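You operate a simulated robot arm through the tools that you are given. There is no shell and no other tool.

The job below is to be done with a simulated robot arm. You get a single attempt, and the scene is never put back.

JOB
Put things in order on the top of the cream bench. At the end: the blue padlock from the top of the cream bench stands where the gold impeller stood; the gold sleeve is on the brown carton (marked "Shaft seals"); the gold foot valve stands on top of the white cable box; the gold impeller from the top of the cream bench stands where the gold foot valve stood; whatever was shut is shut again. Leave all else as you found it, and nothing knocked over.
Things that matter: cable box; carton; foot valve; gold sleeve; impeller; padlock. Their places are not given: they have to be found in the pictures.

Only the result counts: the job must be done as asked and must still hold three seconds after the hand-in. Knocking over, shifting, dropping, spilling or breaking anything else fails it. Lids that push on must go on centred and level and be pressed home; caps that screw on are set level and turned clockwise until they are tight.

ROBOT AND FRAMES
A 7-joint arm with a two-finger parallel gripper, fixed in place. Base frame: the origin is at the foot of the arm, x ahead of it, y to its left, z up; the work surface is at about z = 0. Readings come in mm, rad, newtons and seconds.
With the tool pointing down near the work surface it reaches from about 220 to 580 mm from the base axis. Its first joint turns from -1.152 to 1.152 rad. Payload 2.5 kg.
The tool frame sits at the grasp point between the pads (the TCP): z along the fingers, y along the line on which they close. The tips reach 23 mm beyond it. The gripper opens to 94 mm. The fingers are 38 mm wide and 10 mm thick; the gripper's body (54 by 96 mm) begins 39 mm behind the TCP.
Orientation is that of the tool frame in the base frame, as a unit quaternion [w, x, y, z]. With the fingers straight down and closing along the base's y, the tool's x points along the base's -x, its y along +y and its z along -z.

CONTROLS
- The arm moves only by the tool send_rows. Its argument "increments" is a list that holds one entry, the list of rows, each a list of 7 numbers: the shift along the base's x, y, z in units of 50 mm (1.0 is 50 mm), then the turn, a rotation vector about the base's x, y, z in units of 5 degrees (1.0 is 5 degrees), then the gripper command, from -1 (shut) to 1 (fully open), values between in proportion. In form: [[[x, y, z, ax, ay, az, claw], ...]]. A call has 1 to 20 rows; each row shifts and turns the commanded pose from where the row before left it. A call with a number of a shift or a turn outside -1 to 1 is refused whole. Each row takes 0.2 s and may step no farther than 50 mm and 0.15 rad from the row before; otherwise, or with a gripper value out of range, the whole call is refused. Where a pose cannot be reached the arm comes as near as it can. A force on the tool above 40 N (or 10 N above the force at the start of the call, whichever is more), or a blocked arm, ends the call early, and 0.2 s more pass. The fingers move at their own pace (about 108 mm/s each) and stop on an object; they squeeze with about 27 N. The grip force told is the motor's: it shows also when the fingers shut on nothing. Time passes only in rows, and 0.2 s behind the last, so rows that do not move let the fingers close. It gives the time, the measured TCP pose, the force on the tool (base axes), the opening and the grip force at its end, in the units of the frame above (readings bear some noise), with the torque about the TCP (base axes, N m) and any sound that the robot's microphone picked up, and new pictures: "pictures" is both (left out), scene, wrist or none.
- Cameras (640 x 400 px; columns grow to the right, rows downward): "scene" is fixed at [144.2, -439.9, 529.5]; the picture's right is [0.62, -0.79, 0.00], its down [-0.54, -0.42, -0.73] and it looks along [0.57, 0.45, -0.68] (base axes); focal length 237 px, centre (320, 200). "wrist" rides on the gripper at [86, 16, -74] in the tool frame; the picture's right is [-0.18, 0.98, 0.00], its down [-0.58, -0.11, -0.81] and it looks along [-0.79, -0.15, 0.59] (tool axes); focal length 243 px, centre (320, 200).
- point_at(camera, pixels): for up to 12 pixels [column, row] of the newest picture of that camera ("zoom" is the newest enlarged one), the place [x, y, z] in the base frame of the surface seen there, good to about 2 mm, but the place of the scene camera against the robot may be out by one fixed shift of up to 18 mm in any direction. The clock stands still meanwhile.
- close_up(camera, box): a new picture of the part [left, top, right, bottom] of that camera's present view, enlarged. The clock stands still meanwhile.
- close_job(): hands the job in; it is judged then, once.

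Unless the task says otherwise, let go and move clear before handing in.

The tools are called after "Call:" as name(argument=value, ...) on one line, values as JSON. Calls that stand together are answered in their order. send_rows: Moves the arm, as the interface text tells. Its arguments: {"type":"object","properties":{"increments":{"type":"array"},"pictures":{"type":"string","enum":["both","scene","wrist","none"]}},"required":["increments"]} The other tools are called the same way: point_at (camera, pixels) gives the place of the surface under pixels of a picture; close_up (camera, box) takes an enlarged picture of a part of a camera's view; close_job () hands the job in.

At the start:

```text
time_s: 0.0
ee_pos: [279.7, -220.5, 363.1]
tool_rot: [0.001, -0.001, 1.0, 0.0]
force: [0.3, -0.2, -0.3]
moment: [-0.02, 0.0, 0.0]
gripper_width: 93.9
grip_force: 0.0
```

scene: 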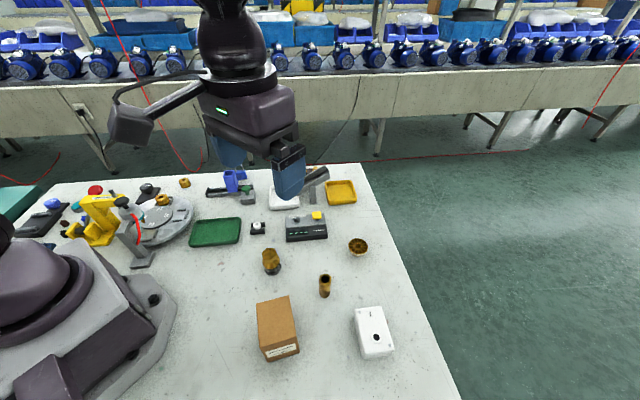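
wrist: 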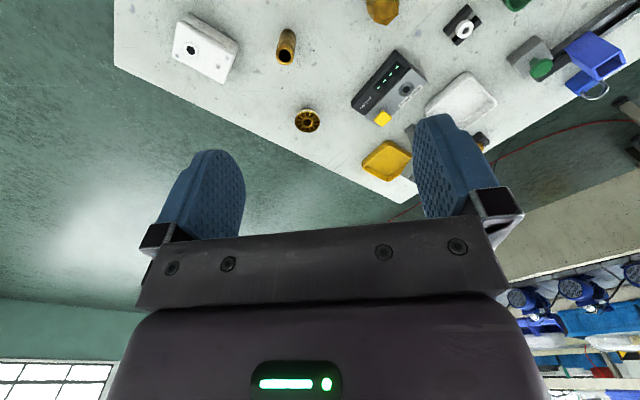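

The scene picture shows the bench with a brown carton near (278,328), a white box near (373,332), a gold tube at (325,286), a gold fitting at (271,262), and a gold wheel at (357,246). I'll enlarge the view to identify these and find the padlock.

Call:
close_up(camera="scene", box=[230, 220, 430, 380])

Call:
close_up(camera="scene", box=[180, 150, 380, 260])

Call:
close_up(camera="scene", box=[0, 160, 220, 290])

Call:
close_up(camera="wrist", box=[340, 0, 640, 190])

```text
2.50 times, centred on (330, 300) of scene
```

zoom: 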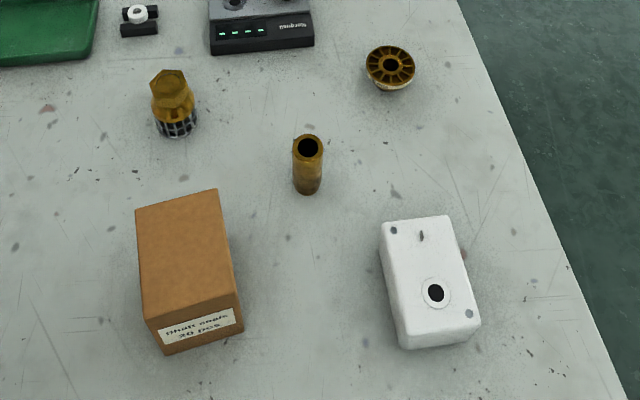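

```text
3.20 times, centred on (280, 205) of scene
```

zoom: 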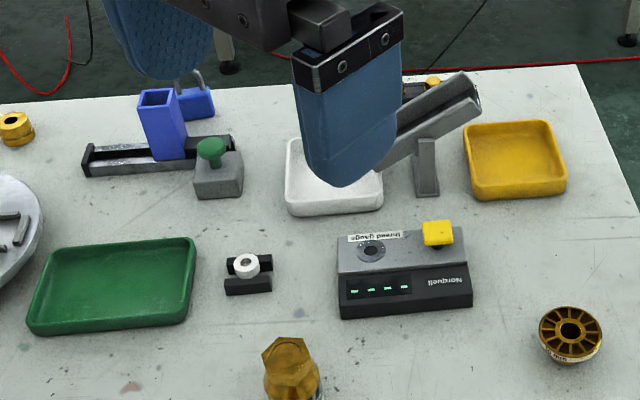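

```text
2.91 times, centred on (110, 225) of scene
```

zoom: 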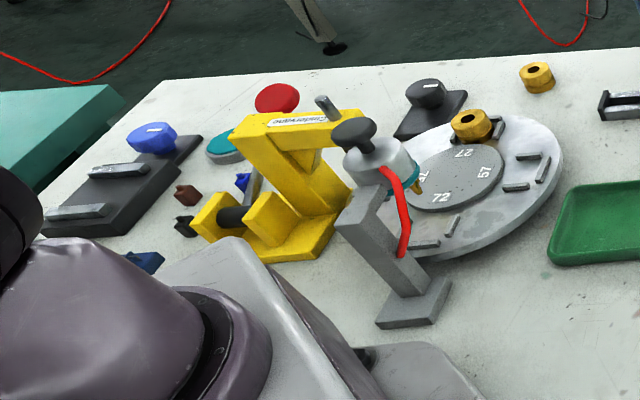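

```text
2.11 times, centred on (490, 95) of wrist
```

zoom: 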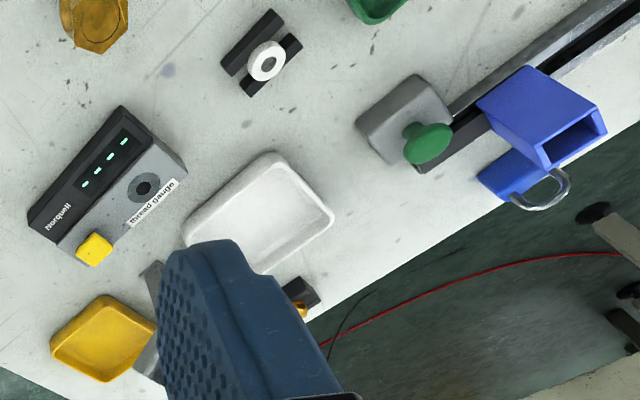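

The gold tube at scene (325,286) looks like the sleeve, the strainer fitting at (271,262) like the foot valve, and the wheel at (357,246) like the impeller. The blue padlock sits behind the blue slide tube, near wrist (600,80). I'll measure matching points in both cameras to find the scene camera's shift.

Call:
point_at(camera="wrist", pixels=[[307, 120], [286, 35], [285, 57], [205, 47], [190, 50], [382, 8], [382, 118], [464, 29], [580, 88], [598, 95], [538, 69], [455, 45]])

Call:
point_at(camera="scene", pixels=[[357, 244], [325, 278], [325, 297], [374, 332], [271, 248], [272, 272], [317, 215], [258, 228], [275, 310], [373, 356], [262, 306], [290, 300]])

```text
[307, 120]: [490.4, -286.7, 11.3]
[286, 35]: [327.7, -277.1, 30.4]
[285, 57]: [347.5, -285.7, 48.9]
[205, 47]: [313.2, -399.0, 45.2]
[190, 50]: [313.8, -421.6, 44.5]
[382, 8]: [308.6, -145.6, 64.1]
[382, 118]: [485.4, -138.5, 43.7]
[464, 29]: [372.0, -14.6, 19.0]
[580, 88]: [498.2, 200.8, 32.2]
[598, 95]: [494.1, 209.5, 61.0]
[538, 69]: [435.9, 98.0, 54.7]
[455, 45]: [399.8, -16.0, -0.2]
```

```text
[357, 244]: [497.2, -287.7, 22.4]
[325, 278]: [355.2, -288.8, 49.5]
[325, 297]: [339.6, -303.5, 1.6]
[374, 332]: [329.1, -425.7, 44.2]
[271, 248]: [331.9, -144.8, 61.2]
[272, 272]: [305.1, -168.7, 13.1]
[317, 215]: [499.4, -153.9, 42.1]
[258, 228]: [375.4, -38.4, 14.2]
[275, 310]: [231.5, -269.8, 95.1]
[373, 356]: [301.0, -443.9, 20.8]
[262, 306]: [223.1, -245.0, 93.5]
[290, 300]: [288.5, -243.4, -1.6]
```

Between the two cameras, points differ by roughly (+10, −7, −1) mm, so I'll rely on wrist readings for placement. Next I move the wrist camera left at this height to look at the padlock behind the rail.

Call:
send_rows(increments=[[[0, 0.9, 0, 0, 0, 0, 1], [0, 0.9, 0, 0, 0, 0, 1], [0, 0.9, 0, 0, 0, 0, 1], [0, 0.9, 0, 0, 0, 0, 1], [0, 0.9, 0, 0, 0, 0, 1], [0, 0.9, 0, 0, 0, 0, 1], [0, 0.9, 0, 0, 0, 0, 1], [0, 0.9, 0, 0, 0, 0, 1], [0, 0, 0, 0, 0, 0, 1]]])

```text
time_s: 2.0
ee_pos: [279.3, 140.3, 364.7]
tool_rot: [0.0, -0.001, 1.0, 0.0]
force: [0.3, 0.3, 0.8]
moment: [0.0, -0.01, -0.01]
gripper_width: 94.1
grip_force: 0.0
```

scene: 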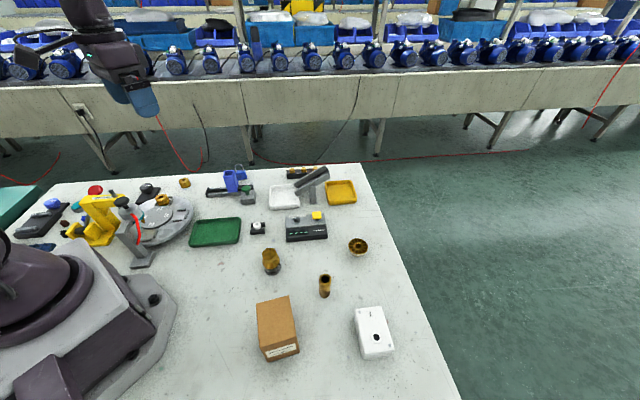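
wrist: 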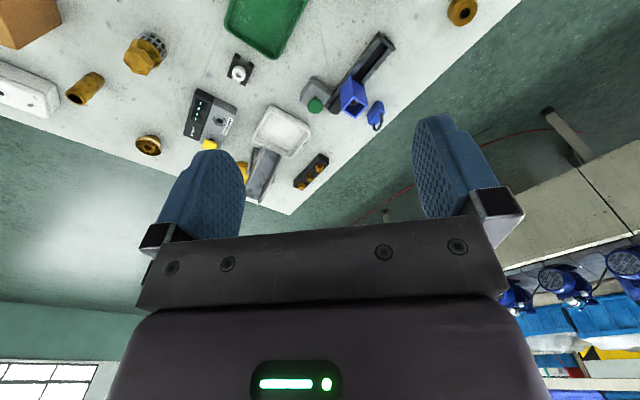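

The wrist view now shows the padlock at (375,115) next to the blue slide tube at (352,98). I'll enlarge that area and the left part of the scene.

Call:
close_up(camera="wrist", box=[280, 20, 440, 140])

Call:
close_up(camera="scene", box=[190, 155, 290, 215])

Call:
close_up(camera="scene", box=[270, 160, 370, 240])

```text
3.33 times, centred on (360, 80) of wrist
```

zoom: 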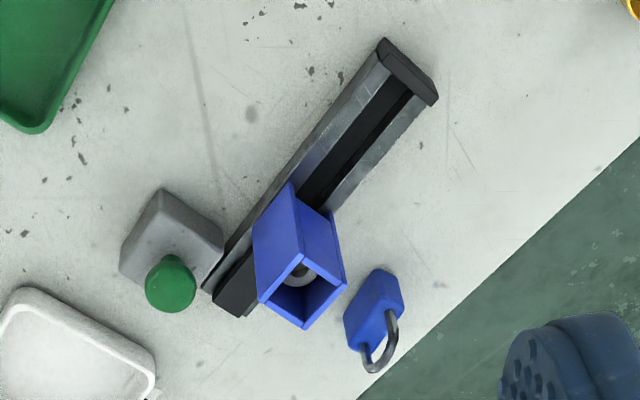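

```text
6.40 times, centred on (240, 185) of scene
```

zoom: 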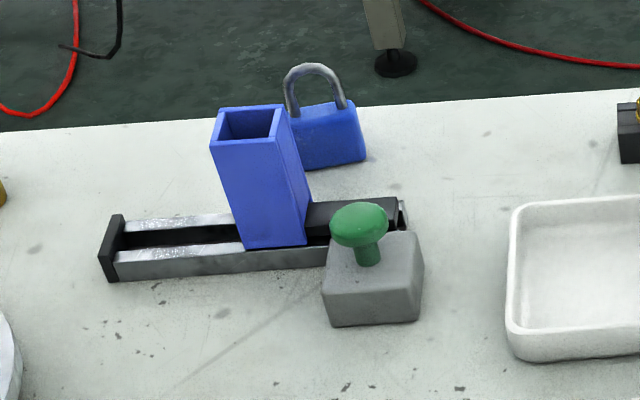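

```text
5.00 times, centred on (320, 200) of scene
```

zoom: 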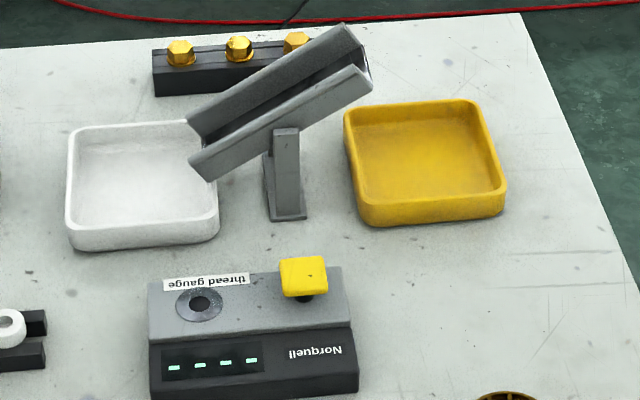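

The padlock stands upright close beside the blue tube, with its shackle up. I'll lower and move in for a nearer look and better measurements.

Call:
send_rows(increments=[[[0.5, 0.15, -0.6, 0, 0, 0, 1], [0.5, 0.15, -0.6, 0, 0, 0, 1], [0.5, 0.15, -0.6, 0, 0, 0, 1], [0.5, 0.15, -0.6, 0, 0, 0, 1], [0, 0, 0, 0, 0, 0, 1]]], pictures="wrist")

Call:
close_up(camera="wrist", box=[260, 20, 460, 160])

```text
time_s: 3.2
ee_pos: [378.9, 170.2, 244.1]
tool_rot: [0.0, -0.001, 1.0, 0.0]
force: [-0.3, 0.0, -0.4]
moment: [-0.02, -0.01, 0.0]
gripper_width: 93.6
grip_force: 0.1
```

wrist: 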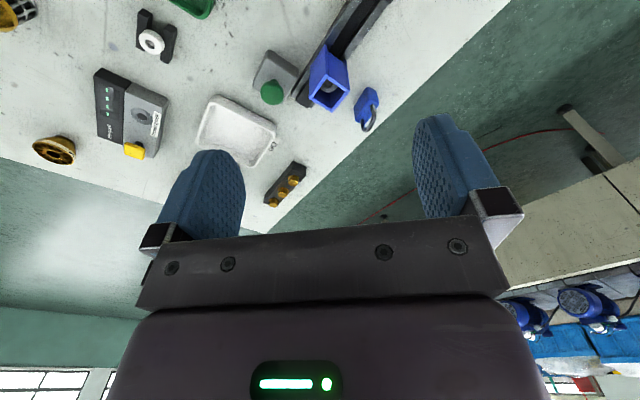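

```text
2.86 times, centred on (360, 90) of wrist
```

zoom: 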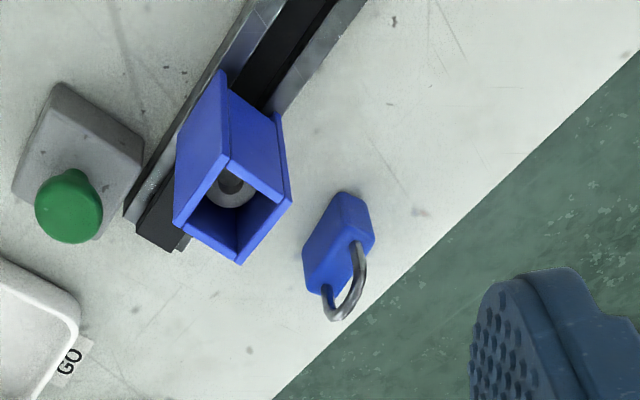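

The padlock is clear in the zoom, with its body around (335,240) and the shackle around (350,285). I'll measure points on the padlock and the tube corners.

Call:
point_at(camera="zoom", pixels=[[343, 197], [366, 208], [372, 238], [306, 252], [308, 285], [330, 291], [345, 250], [328, 235], [358, 262], [337, 312], [289, 198], [238, 258]])

Call:
point_at(camera="zoom", pixels=[[228, 163], [178, 220], [285, 120], [287, 160], [340, 225], [320, 262], [345, 285], [325, 285], [355, 228], [350, 310], [334, 200], [300, 270]])

```text
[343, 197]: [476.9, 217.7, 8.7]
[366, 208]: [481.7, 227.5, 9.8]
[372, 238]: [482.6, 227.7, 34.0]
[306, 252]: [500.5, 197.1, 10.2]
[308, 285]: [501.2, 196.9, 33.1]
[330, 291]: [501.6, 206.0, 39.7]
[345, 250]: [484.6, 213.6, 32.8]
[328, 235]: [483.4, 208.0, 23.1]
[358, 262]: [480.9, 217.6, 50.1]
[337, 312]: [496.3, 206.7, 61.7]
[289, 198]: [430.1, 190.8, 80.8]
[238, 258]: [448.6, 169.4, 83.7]
```

```text
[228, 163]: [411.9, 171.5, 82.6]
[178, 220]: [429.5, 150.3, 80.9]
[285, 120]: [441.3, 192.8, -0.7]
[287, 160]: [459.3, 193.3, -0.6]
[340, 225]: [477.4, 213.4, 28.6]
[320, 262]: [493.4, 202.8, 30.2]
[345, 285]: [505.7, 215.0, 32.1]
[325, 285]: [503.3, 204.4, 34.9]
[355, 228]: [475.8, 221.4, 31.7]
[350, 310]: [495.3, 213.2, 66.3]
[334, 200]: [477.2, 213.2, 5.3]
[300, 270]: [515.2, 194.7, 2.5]
```

The padlock's body runs about 35 mm from (477,216) to (501,197), its body top is at about z 36, and its shackle reaches about 66. I'll come back to it later. First comes the foot valve, so I move over it near (310,−147) for a close look.

Call:
send_rows(increments=[[[-0.19, -0.9, -0.06, 0, 0, 0, 1], [-0.19, -0.9, -0.06, 0, 0, 0, 1], [-0.19, -0.9, -0.06, 0, 0, 0, 1], [-0.19, -0.9, -0.06, 0, 0, 0, 1], [-0.19, -0.9, -0.06, 0, 0, 0, 1], [-0.19, -0.9, -0.06, 0, 0, 0, 1], [-0.19, -0.9, -0.06, 0, 0, 0, 1], [0, 0, 0, 0, 0, 0, 1]]])

Call:
close_up(camera="wrist", box=[200, 0, 440, 150])

```text
time_s: 5.0
ee_pos: [310.5, -146.3, 224.6]
tool_rot: [-0.001, 0.001, 1.0, 0.001]
force: [-0.1, 1.3, -0.1]
moment: [0.0, -0.02, 0.03]
gripper_width: 94.1
grip_force: 0.0
```

scene: 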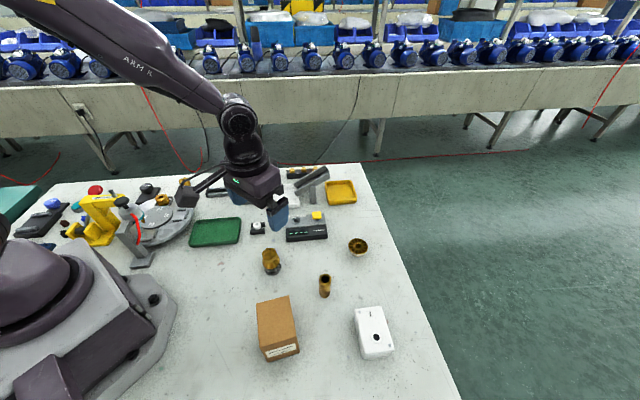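
wrist: 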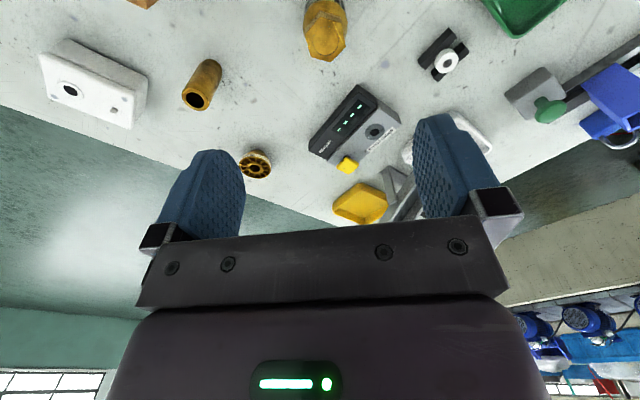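

```text
2.67 times, centred on (320, 75) of wrist
```

zoom: 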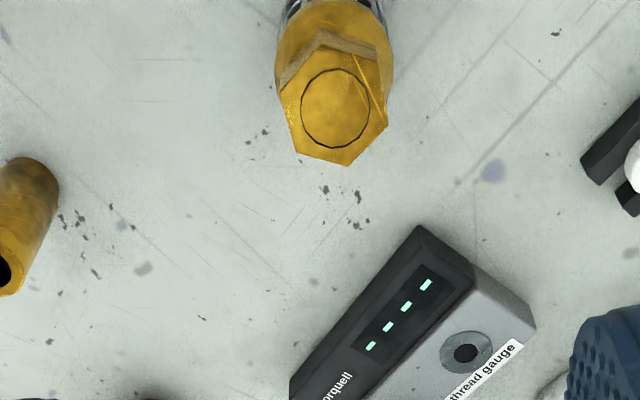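

The hex top of the foot valve is at wrist (325,40), and I'll measure it closely. In the scene picture a camera bracket sticks out of the gripper at (187,197), so I'll keep that clear of objects too.

Call:
point_at(camera="zoom", pixels=[[335, 108], [297, 150], [346, 164], [386, 126], [378, 62], [322, 42], [283, 88], [335, 25], [290, 15], [380, 12], [277, 70], [392, 70]])

Call:
close_up(camera="scene", box=[245, 235, 301, 285])

Call:
close_up(camera="scene", box=[330, 225, 386, 267])

Call:
close_up(camera="scene", box=[150, 130, 310, 240])

```text
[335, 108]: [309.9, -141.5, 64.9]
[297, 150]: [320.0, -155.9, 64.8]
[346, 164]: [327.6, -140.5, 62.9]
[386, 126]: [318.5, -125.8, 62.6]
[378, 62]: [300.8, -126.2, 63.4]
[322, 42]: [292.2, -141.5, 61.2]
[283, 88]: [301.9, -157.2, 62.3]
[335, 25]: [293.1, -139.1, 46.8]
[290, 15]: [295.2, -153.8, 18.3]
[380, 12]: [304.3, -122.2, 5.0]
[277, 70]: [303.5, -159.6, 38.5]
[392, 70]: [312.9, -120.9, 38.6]
```

```text
8.00 times, centred on (273, 260) of scene
```

zoom: 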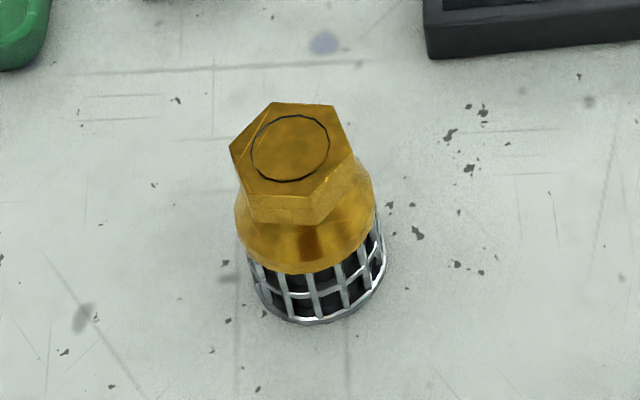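

```text
9.52 times, centred on (358, 246) of scene
```

zoom: 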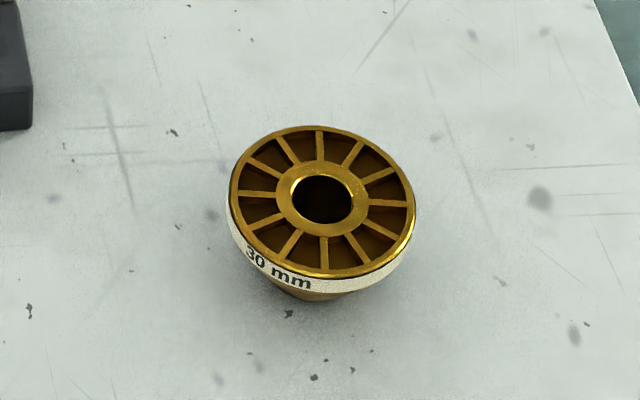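

```text
3.64 times, centred on (230, 185) of scene
```

zoom: 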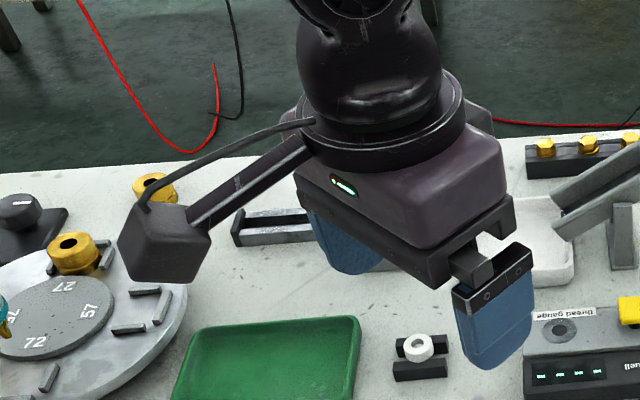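

The valve's hex top is centred at (310.1, −141.2), top z about 64, with flats facing ±y about 31 mm apart, so the present finger direction suits it. Before gripping I'll move over the white box to measure its top.

Call:
send_rows(increments=[[[0, -0.88, 0, 0, 0, 0, 1], [0, -0.88, 0, 0, 0, 0, 1], [0, -0.88, 0, 0, 0, 0, 1], [0, -0.88, 0, 0, 0, 0, 1], [0, -0.88, 0, 0, 0, 0, 1], [0, -0.88, 0, 0, 0, 0, 1], [0, 0, 0, 0, 0, 0, 1]]], pictures="wrist")

Call:
close_up(camera="wrist", box=[220, 0, 420, 125])

```text
time_s: 6.6
ee_pos: [311.7, -409.5, 223.4]
tool_rot: [-0.001, -0.001, 1.0, -0.001]
force: [-0.1, -0.9, -0.2]
moment: [-0.02, 0.0, 0.02]
gripper_width: 94.1
grip_force: 0.1
```

wrist: 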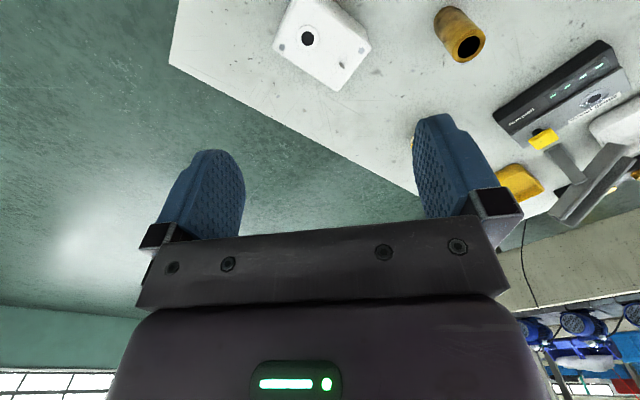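

```text
3.20 times, centred on (320, 62) of wrist
```

zoom: 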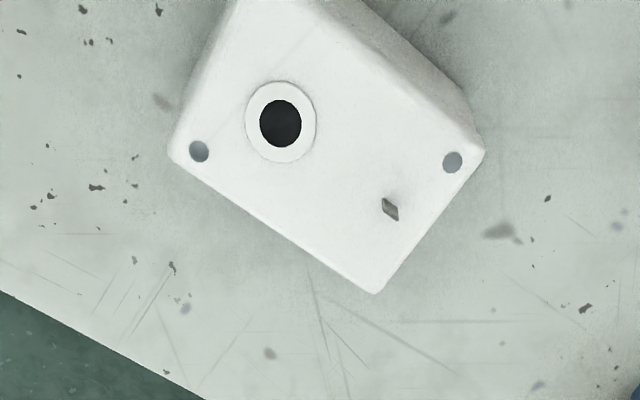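

The white box top is seen with three corners at zoom (170,155), (375,292) and (484,155), and a hole at (280,123). I'll measure these points.

Call:
point_at(camera="zoom", pixels=[[178, 150], [376, 285], [477, 153], [280, 90], [280, 158], [250, 123], [312, 123], [390, 208], [340, 150], [452, 162], [199, 151], [232, 5]])

Call:
point_at(camera="zoom", pixels=[[384, 202], [396, 216], [330, 200], [360, 240], [370, 120], [330, 60], [300, 20], [360, 10], [420, 130], [420, 210], [260, 40], [280, 200]])

```text
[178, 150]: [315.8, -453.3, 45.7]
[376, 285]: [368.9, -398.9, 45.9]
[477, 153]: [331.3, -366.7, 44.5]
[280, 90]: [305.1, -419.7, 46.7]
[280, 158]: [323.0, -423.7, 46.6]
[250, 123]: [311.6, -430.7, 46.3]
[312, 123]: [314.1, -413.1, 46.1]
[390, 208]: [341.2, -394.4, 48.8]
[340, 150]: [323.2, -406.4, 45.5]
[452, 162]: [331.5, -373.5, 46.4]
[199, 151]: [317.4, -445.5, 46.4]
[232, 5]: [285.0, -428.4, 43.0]
```

```text
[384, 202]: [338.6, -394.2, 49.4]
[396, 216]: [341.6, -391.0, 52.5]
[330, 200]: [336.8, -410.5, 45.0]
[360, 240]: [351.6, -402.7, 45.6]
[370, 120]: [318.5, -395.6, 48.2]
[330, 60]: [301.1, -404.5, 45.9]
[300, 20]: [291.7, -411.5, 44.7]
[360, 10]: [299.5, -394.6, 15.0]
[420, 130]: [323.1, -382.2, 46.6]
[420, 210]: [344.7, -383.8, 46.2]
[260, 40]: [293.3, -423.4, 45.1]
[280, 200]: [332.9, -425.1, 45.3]
```

The box top is about 76 × 50 mm, centred near (323.6, −410) at z about 45.5. A small raised tab sits at (340,−393) and a ringed hole at (313,−421). I'll look closer to see whether that ring stands proud.

Call:
close_up(camera="wrist", box=[270, 0, 380, 95])

Call:
close_up(camera="scene", box=[345, 300, 401, 365])

```text
4.21 times, centred on (325, 48) of wrist
```

zoom: 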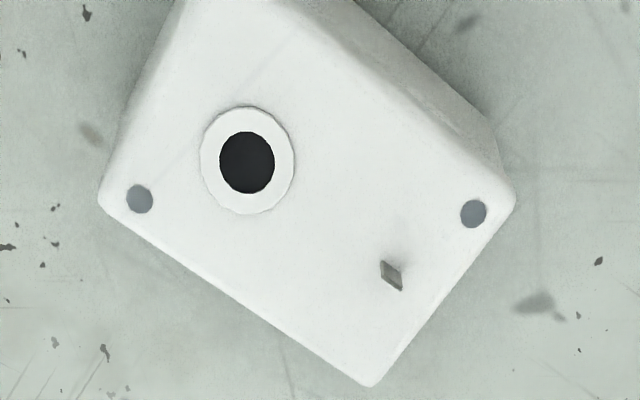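

```text
6.15 times, centred on (373, 332) of scene
```

zoom: 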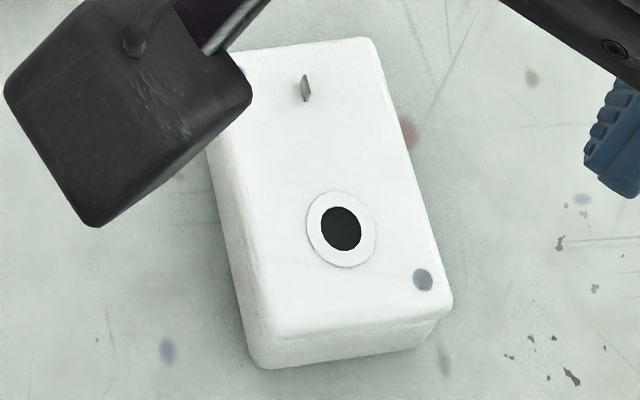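

The ring is only a thin raised lip, so standing the valve nearly centred over it, at about (316,−418), keeps it level and clear of the tab. I'll go back over the valve and lower partway to check alignment.

Call:
send_rows(increments=[[[0, 0.894, 0, 0, 0, 0, 1], [0, 0.894, 0, 0, 0, 0, 1], [0, 0.894, 0, 0, 0, 0, 1], [0, 0.894, 0, 0, 0, 0, 1], [0, 0.894, 0, 0, 0, 0, 1], [0, 0.894, 0, 0, 0, 0, 1], [0, 0, -0.8, 0, 0, 0, 1], [0, 0, -0.8, 0, 0, 0, 0.4], [0, 0, 0, 0, 0, 0, 0.4]]], pictures="wrist")

Call:
close_up(camera="wrist", box=[220, 40, 420, 200])

```text
time_s: 8.6
ee_pos: [312.8, -140.5, 143.7]
tool_rot: [0.0, 0.0, 1.0, 0.0]
force: [0.0, -0.7, -0.2]
moment: [0.02, 0.0, 0.0]
gripper_width: 65.9
grip_force: 0.0
```

wrist: 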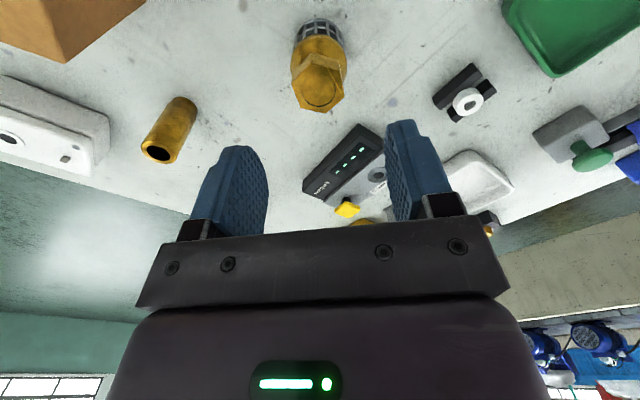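

```text
2.50 times, centred on (320, 120) of wrist
```

zoom: 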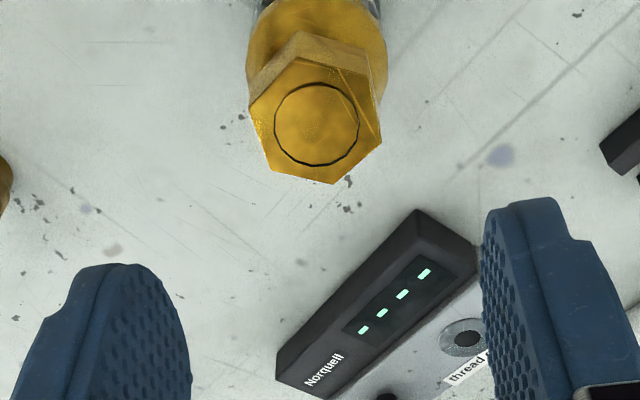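

The valve is at wrist (320,85) between the fingers. I'll re-measure its hex top and base from this closer view.

Call:
point_at(camera="wrist", pixels=[[319, 90], [292, 68], [347, 62], [320, 22], [297, 40], [343, 38], [321, 32], [318, 60]])

Call:
point_at(camera="zoom", pixels=[[268, 165], [333, 180], [378, 142], [364, 73], [302, 55], [253, 105], [316, 125], [318, 20], [250, 40], [385, 45], [310, 40], [252, 75]])

```text
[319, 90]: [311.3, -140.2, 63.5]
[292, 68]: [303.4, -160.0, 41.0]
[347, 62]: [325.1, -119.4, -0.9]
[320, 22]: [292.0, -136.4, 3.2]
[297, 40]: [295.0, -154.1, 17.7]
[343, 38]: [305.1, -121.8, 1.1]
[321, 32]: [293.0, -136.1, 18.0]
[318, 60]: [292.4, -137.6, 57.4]
```

```text
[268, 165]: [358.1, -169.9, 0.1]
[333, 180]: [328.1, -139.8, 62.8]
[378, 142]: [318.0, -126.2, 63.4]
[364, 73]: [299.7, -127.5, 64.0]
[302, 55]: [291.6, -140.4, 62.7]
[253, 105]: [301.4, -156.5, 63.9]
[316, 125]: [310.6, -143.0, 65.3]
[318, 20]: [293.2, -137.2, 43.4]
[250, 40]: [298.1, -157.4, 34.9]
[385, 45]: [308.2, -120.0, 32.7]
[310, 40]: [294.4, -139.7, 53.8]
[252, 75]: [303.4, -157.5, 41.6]
```

The hex centre comes out at (310,−141) again. I'll shift x by −2.8 mm, lower to TCP z about 73 so the pads meet only the hex, and check there before closing.

Call:
send_rows(increments=[[[-0.056, -0.01, -0.5, 0, 0, 0, 0.4], [0, 0, -0.5, 0, 0, 0, 0.4], [0, 0, -0.41, 0, 0, 0, 0.2], [0, 0, 0, 0, 0, 0, 0.2]]])

Call:
close_up(camera="wrist", box=[220, 80, 420, 220])

Call:
close_up(camera="scene", box=[220, 200, 330, 290])

```text
time_s: 9.6
ee_pos: [310.2, -141.8, 72.1]
tool_rot: [-0.001, -0.001, 1.0, 0.0]
force: [-0.8, 0.9, -0.4]
moment: [0.0, 0.02, 0.03]
gripper_width: 56.4
grip_force: 0.1
```

scene: 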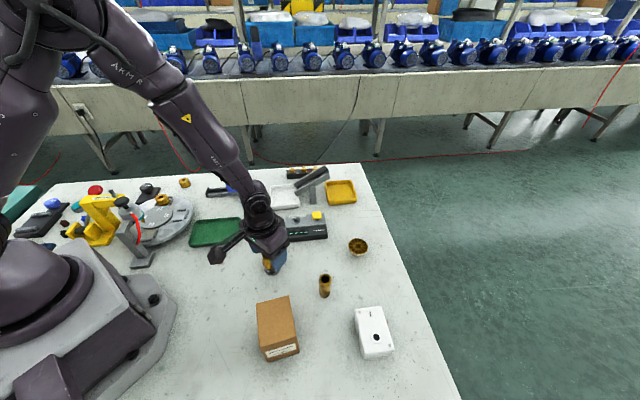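
wrist: 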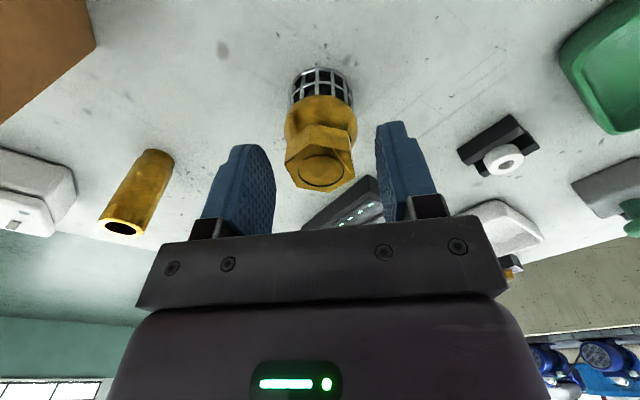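

```text
2.86 times, centred on (320, 150) of wrist
```

zoom: 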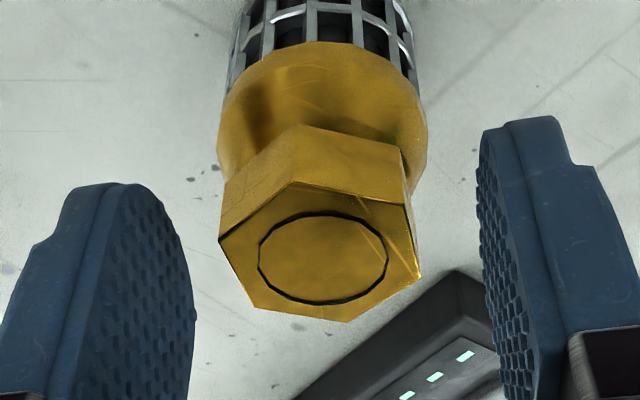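

```text
4.44 times, centred on (275, 245) of scene
```

zoom: 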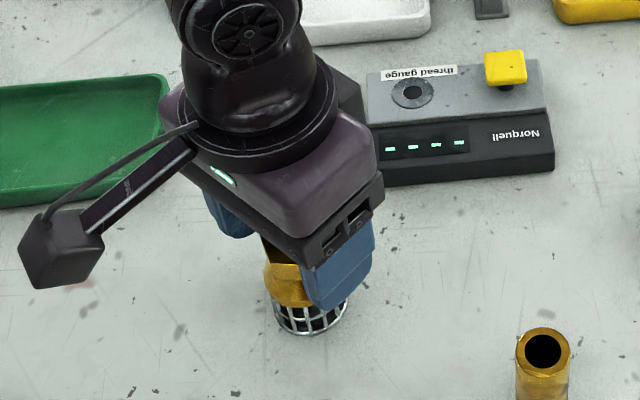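

The hex sits centred between the fingers, turned about 3° from them. I'll turn the tool slightly to match, then close.

Call:
send_rows(increments=[[[0, 0, 0, 0, 0, 0.5, 0.2], [0, 0, 0, 0, 0, 0, -1], [0, 0, 0, 0, 0, 0, -1], [0, 0, 0, 0, 0, 0, -1]]], pictures="wrist")

Call:
close_up(camera="wrist", box=[220, 80, 420, 220])

```text
time_s: 10.6
ee_pos: [310.1, -141.0, 71.9]
tool_rot: [0.0, -0.023, 1.0, 0.0]
force: [-0.2, 0.3, 0.6]
moment: [-0.01, -0.03, 0.02]
gripper_width: 34.0
grip_force: 27.3
```

wrist: 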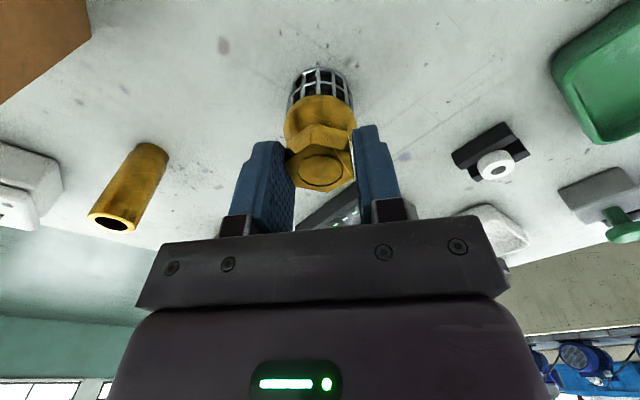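

```text
2.86 times, centred on (320, 150) of wrist
```

zoom: 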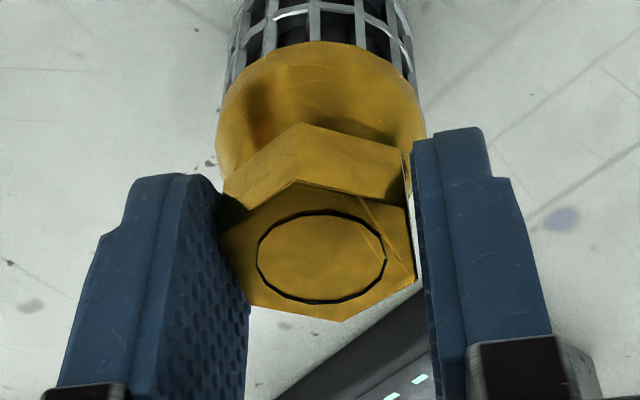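

The opening reads 34.0 mm instead of about 31, and a gap shows right of the hex, so the finger tips are on the sloping shoulder. I'll open, rise about 5 mm and grip again.

Call:
send_rows(increments=[[[0, 0, 0, 0, 0, 0, 0], [0, 0, 0, 0, 0, 0, 0], [0, 0, 0.1, 0, 0, 0, 0], [0, 0, 0, 0, 0, 0, -1], [0, 0, 0, 0, 0, 0, -1], [0, 0, 0, 0, 0, 0, -1]]], pictures="wrist")

Call:
close_up(camera="wrist", box=[220, 80, 420, 220])

```text
time_s: 12.0
ee_pos: [310.1, -142.0, 78.6]
tool_rot: [0.0, -0.022, 1.0, 0.0]
force: [0.7, 0.1, 0.1]
moment: [-0.02, 0.02, -0.02]
gripper_width: 33.7
grip_force: 27.2
```

wrist: 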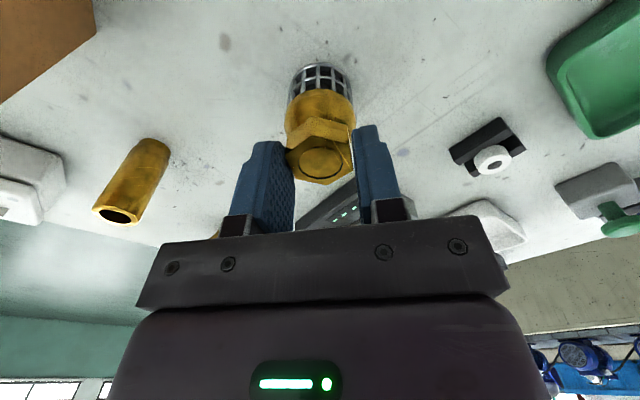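

```text
2.86 times, centred on (320, 150) of wrist
```

zoom: 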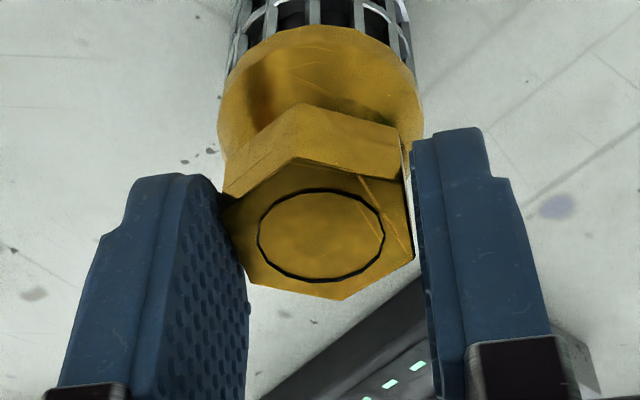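

The opening is the same 33.7 mm with the tips higher, so the hex itself is what the fingers meet. I'll go back down 6 mm for more overlap, close, and lift a little to test.

Call:
send_rows(increments=[[[0, 0, 0, 0, 0, 0, 0], [0, 0, 0, 0, 0, 0, 0], [0, 0, -0.13, 0, 0, 0, 0], [0, 0, 0, 0, 0, 0, -1], [0, 0, 0, 0, 0, 0, -1], [0, 0, 0, 0, 0, 0, -1], [0, 0, 0.2, 0, 0, 0, -1], [0, 0, 0.4, 0, 0, 0, -1], [0, 0, 0.4, 0, 0, 0, -1], [0, 0, 0, 0, 0, 0, -1]]])

Call:
close_up(camera="wrist", box=[220, 60, 420, 220])

Call:
close_up(camera="scene", box=[220, 180, 330, 290])

```text
time_s: 14.2
ee_pos: [309.1, -141.1, 121.8]
tool_rot: [-0.001, -0.021, 1.0, 0.0]
force: [-0.2, -0.6, -0.9]
moment: [-0.02, -0.01, 0.01]
gripper_width: 34.1
grip_force: 27.1
```

scene: 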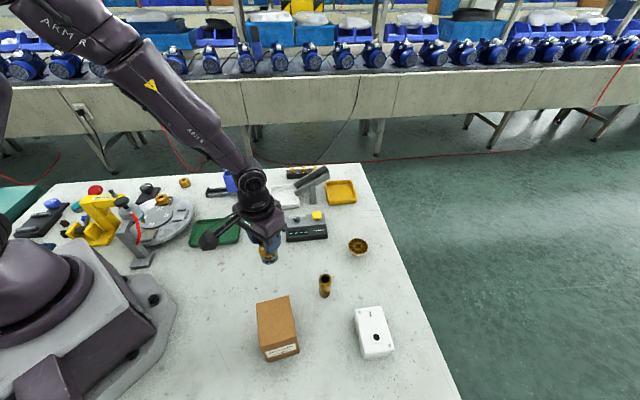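
wrist: 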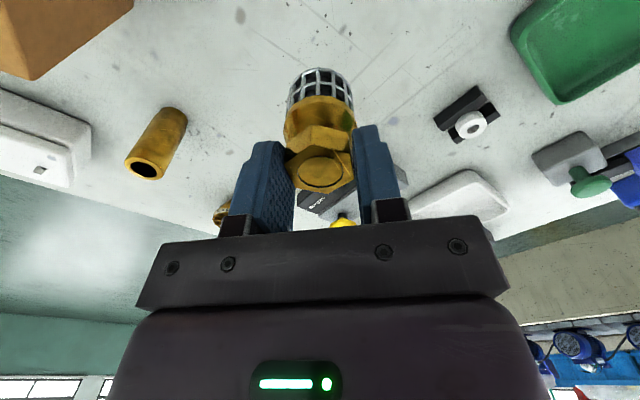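

```text
2.50 times, centred on (320, 140) of wrist
```

zoom: 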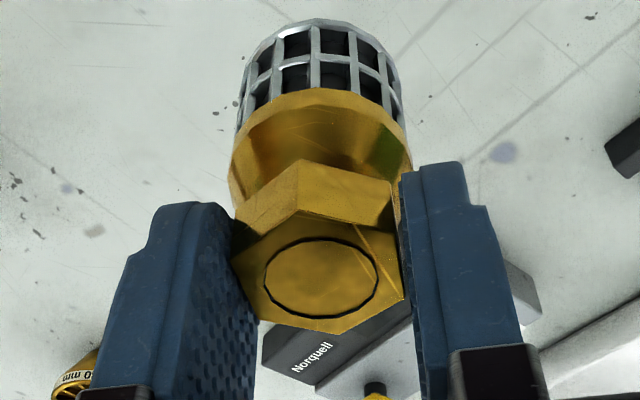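

```text
3.64 times, centred on (275, 235) of scene
```

zoom: 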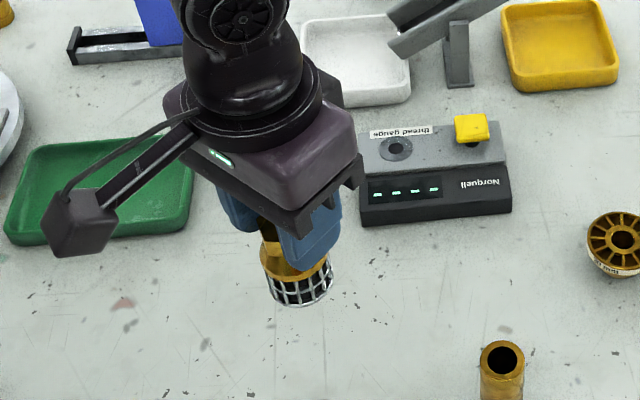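

The valve is lifted cleanly, and the TCP sits 72 mm above its foot. I'll raise to about z 210, carry it over the white box at (316,−418), and look before lowering.

Call:
send_rows(increments=[[[0, 0, 0.9, 0, 0, 0, -1], [0, 0, 0.9, 0, 0, 0, -1], [0.02, -0.79, 0, 0, 0, 0, -1], [0.02, -0.79, 0, 0, 0, 0, -1], [0.02, -0.79, 0, 0, 0, 0, -1], [0.02, -0.79, 0, 0, 0, 0, -1], [0.02, -0.79, 0, 0, 0, 0, -1], [0.02, -0.79, 0, 0, 0, 0, -1], [0.02, -0.79, 0, 0, 0, 0, -1], [0, 0, 0, 0, 0, 0, -1]]])

Call:
close_up(camera="wrist", box=[220, 0, 420, 220])

Call:
close_up(camera="scene", box=[300, 200, 460, 370])

```text
time_s: 16.4
ee_pos: [317.0, -417.6, 211.6]
tool_rot: [0.001, -0.023, 1.0, 0.001]
force: [-0.2, 0.3, -1.2]
moment: [-0.02, -0.02, 0.0]
gripper_width: 34.1
grip_force: 26.9
```

scene: 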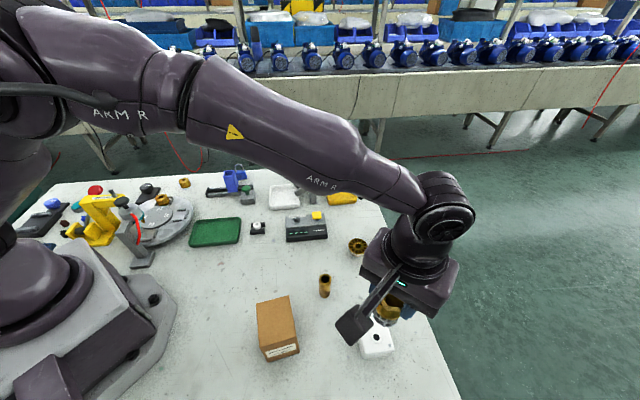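
wrist: 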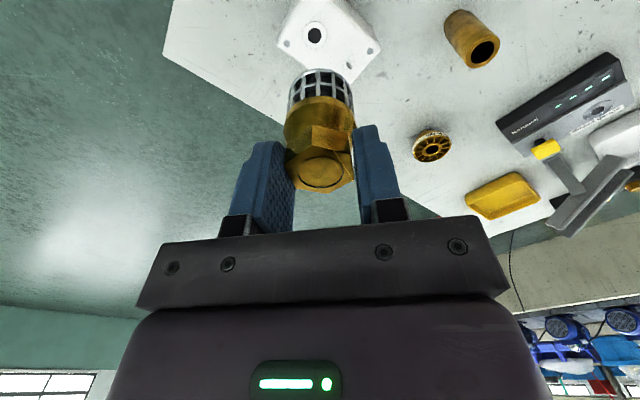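

```text
1.82 times, centred on (320, 110) of wrist
```

zoom: 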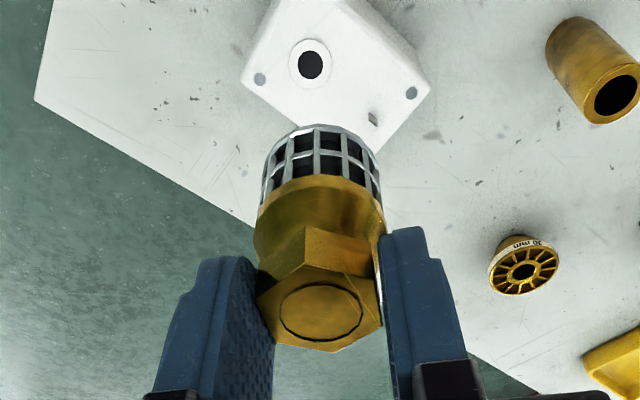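

```text
2.35 times, centred on (380, 285) of scene
```

zoom: 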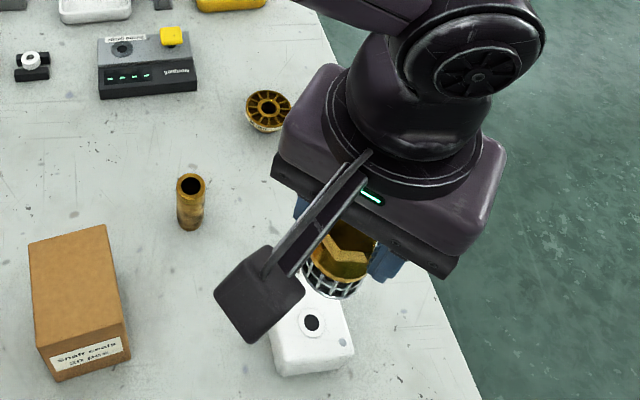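

The valve hangs upright above the box, with the hole at wrist zoom (310,65) and the tab at (373,118). I'll check where the valve axis is relative to the hole.

Call:
close_up(camera="wrist", box=[220, 0, 420, 220])

Call:
point_at(camera="wrist", pixels=[[321, 172], [321, 188], [305, 178], [337, 172], [321, 162], [315, 23], [315, 49], [302, 36], [328, 36], [374, 51], [321, 70], [345, 60]])

```text
1.82 times, centred on (320, 110) of wrist
```

zoom: 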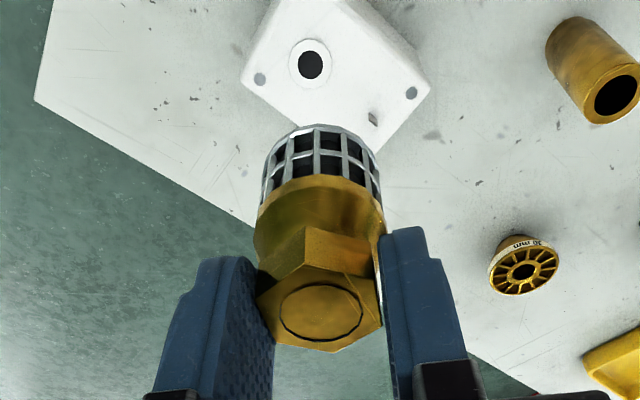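

```text
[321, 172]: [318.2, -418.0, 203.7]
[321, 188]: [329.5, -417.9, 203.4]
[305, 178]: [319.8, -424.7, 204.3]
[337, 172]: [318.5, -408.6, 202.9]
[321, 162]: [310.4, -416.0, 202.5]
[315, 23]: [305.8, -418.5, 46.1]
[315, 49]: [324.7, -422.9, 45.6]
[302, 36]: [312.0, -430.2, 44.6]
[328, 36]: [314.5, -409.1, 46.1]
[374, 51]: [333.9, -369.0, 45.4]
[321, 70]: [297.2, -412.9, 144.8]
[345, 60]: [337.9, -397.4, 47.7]
```

The valve axis is at about (318,−418), while the ring centre is about (314.5,−420) and the tab (340,−394). I'll nudge x by −2 mm and lower to about 4 mm above the box.

Call:
send_rows(increments=[[[-0.04, 0, -0.6, 0, 0, 0, -1], [0, 0, -0.6, 0, 0, 0, -1], [0, 0, -0.4, 0, 0, 0, -1], [0, 0, -0.18, 0, 0, 0, -1], [0, 0, 0, 0, 0, 0, -1]]])

Call:
close_up(camera="wrist", box=[220, 0, 420, 220])

Call:
close_up(camera="scene", box=[320, 240, 440, 370])

```text
time_s: 17.6
ee_pos: [314.4, -416.6, 122.6]
tool_rot: [0.0, -0.022, 1.0, 0.0]
force: [0.2, 0.1, -1.1]
moment: [0.01, 0.01, -0.02]
gripper_width: 34.1
grip_force: 26.6
```

scene: 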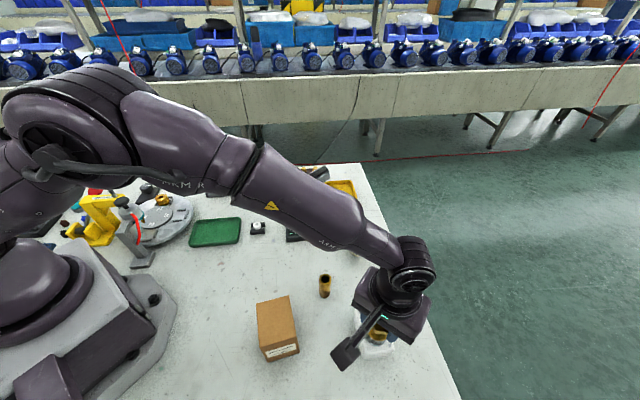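
wrist: 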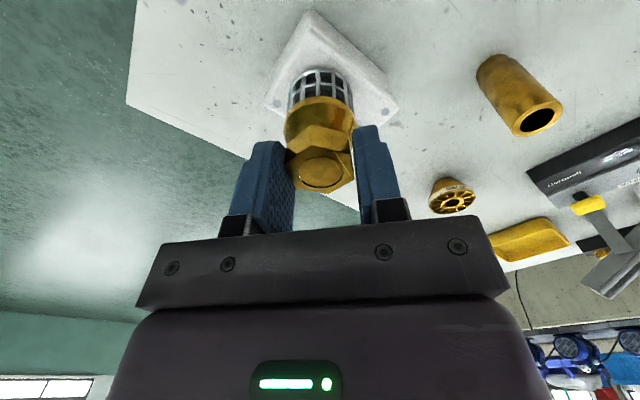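

```text
1.82 times, centred on (320, 110) of wrist
```

zoom: 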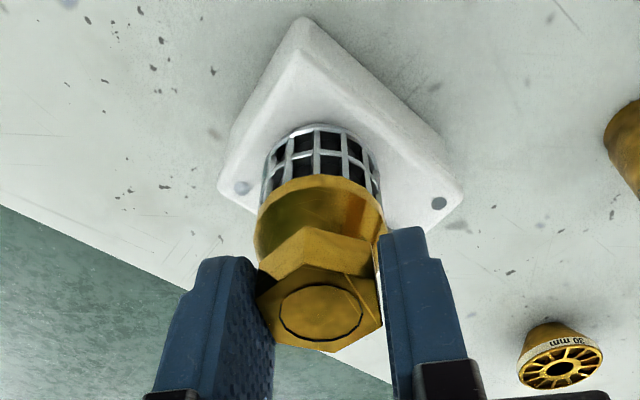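

```text
3.08 times, centred on (380, 305) of scene
```

zoom: 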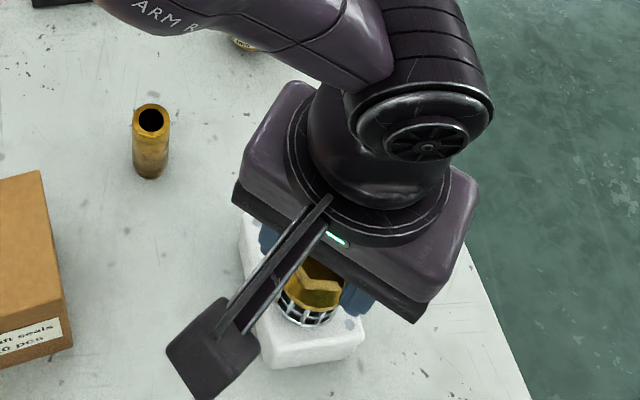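

Bottom is roughly 4 mm above the box top. I'll lower 3 mm in small steps and read the force.

Call:
send_rows(increments=[[[0, 0, -0.04, 0, 0, 0, -1], [0, 0, -0.02, 0, 0, 0, -1], [0, 0, 0, 0, 0, 0, -1]]], pictures="none")

```text
time_s: 18.4
ee_pos: [316.3, -416.6, 119.9]
tool_rot: [0.0, -0.021, 1.0, 0.0]
force: [-0.5, -0.1, -1.6]
moment: [0.01, 0.0, 0.02]
gripper_width: 33.7
grip_force: 26.9
```

Call:
send_rows(increments=[[[0, 0, -0.02, 0, 0, 0, -1], [0, 0, 0, 0, 0, 0, -1]]], pictures="none")

```text
time_s: 19.0
ee_pos: [314.4, -417.7, 118.1]
tool_rot: [0.0, -0.022, 1.0, 0.0]
force: [-0.1, 0.9, -0.7]
moment: [-0.01, -0.01, 0.03]
gripper_width: 34.1
grip_force: 26.9
```

No contact force shows yet at TCP z 118. I'll lower one more millimetre at a time.

Call:
send_rows(increments=[[[0, 0, -0.02, 0, 0, 0, -1], [0, 0, 0, 0, 0, 0, -1]]], pictures="wrist")

Call:
close_up(camera="wrist", box=[260, 0, 400, 160])

```text
time_s: 19.6
ee_pos: [314.7, -417.6, 117.3]
tool_rot: [-0.001, -0.022, 1.0, 0.001]
force: [-0.4, 1.3, 3.0]
moment: [0.08, 0.04, -0.03]
gripper_width: 33.9
grip_force: 27.0
```

wrist: 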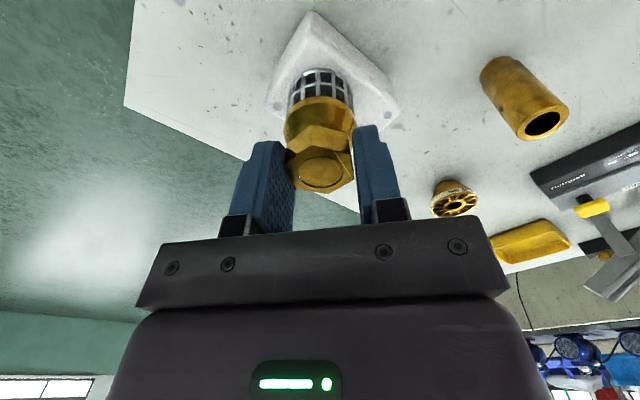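

```text
2.50 times, centred on (330, 80) of wrist
```

zoom: 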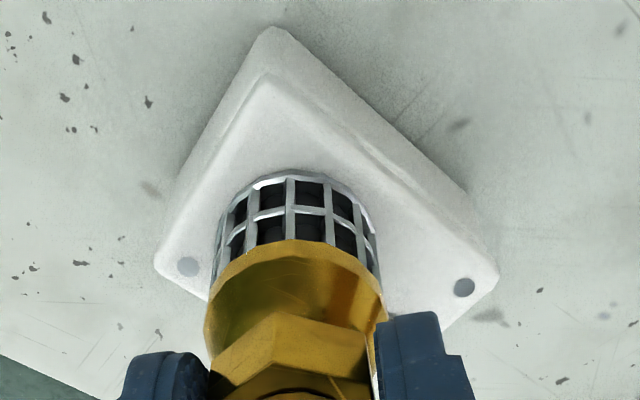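

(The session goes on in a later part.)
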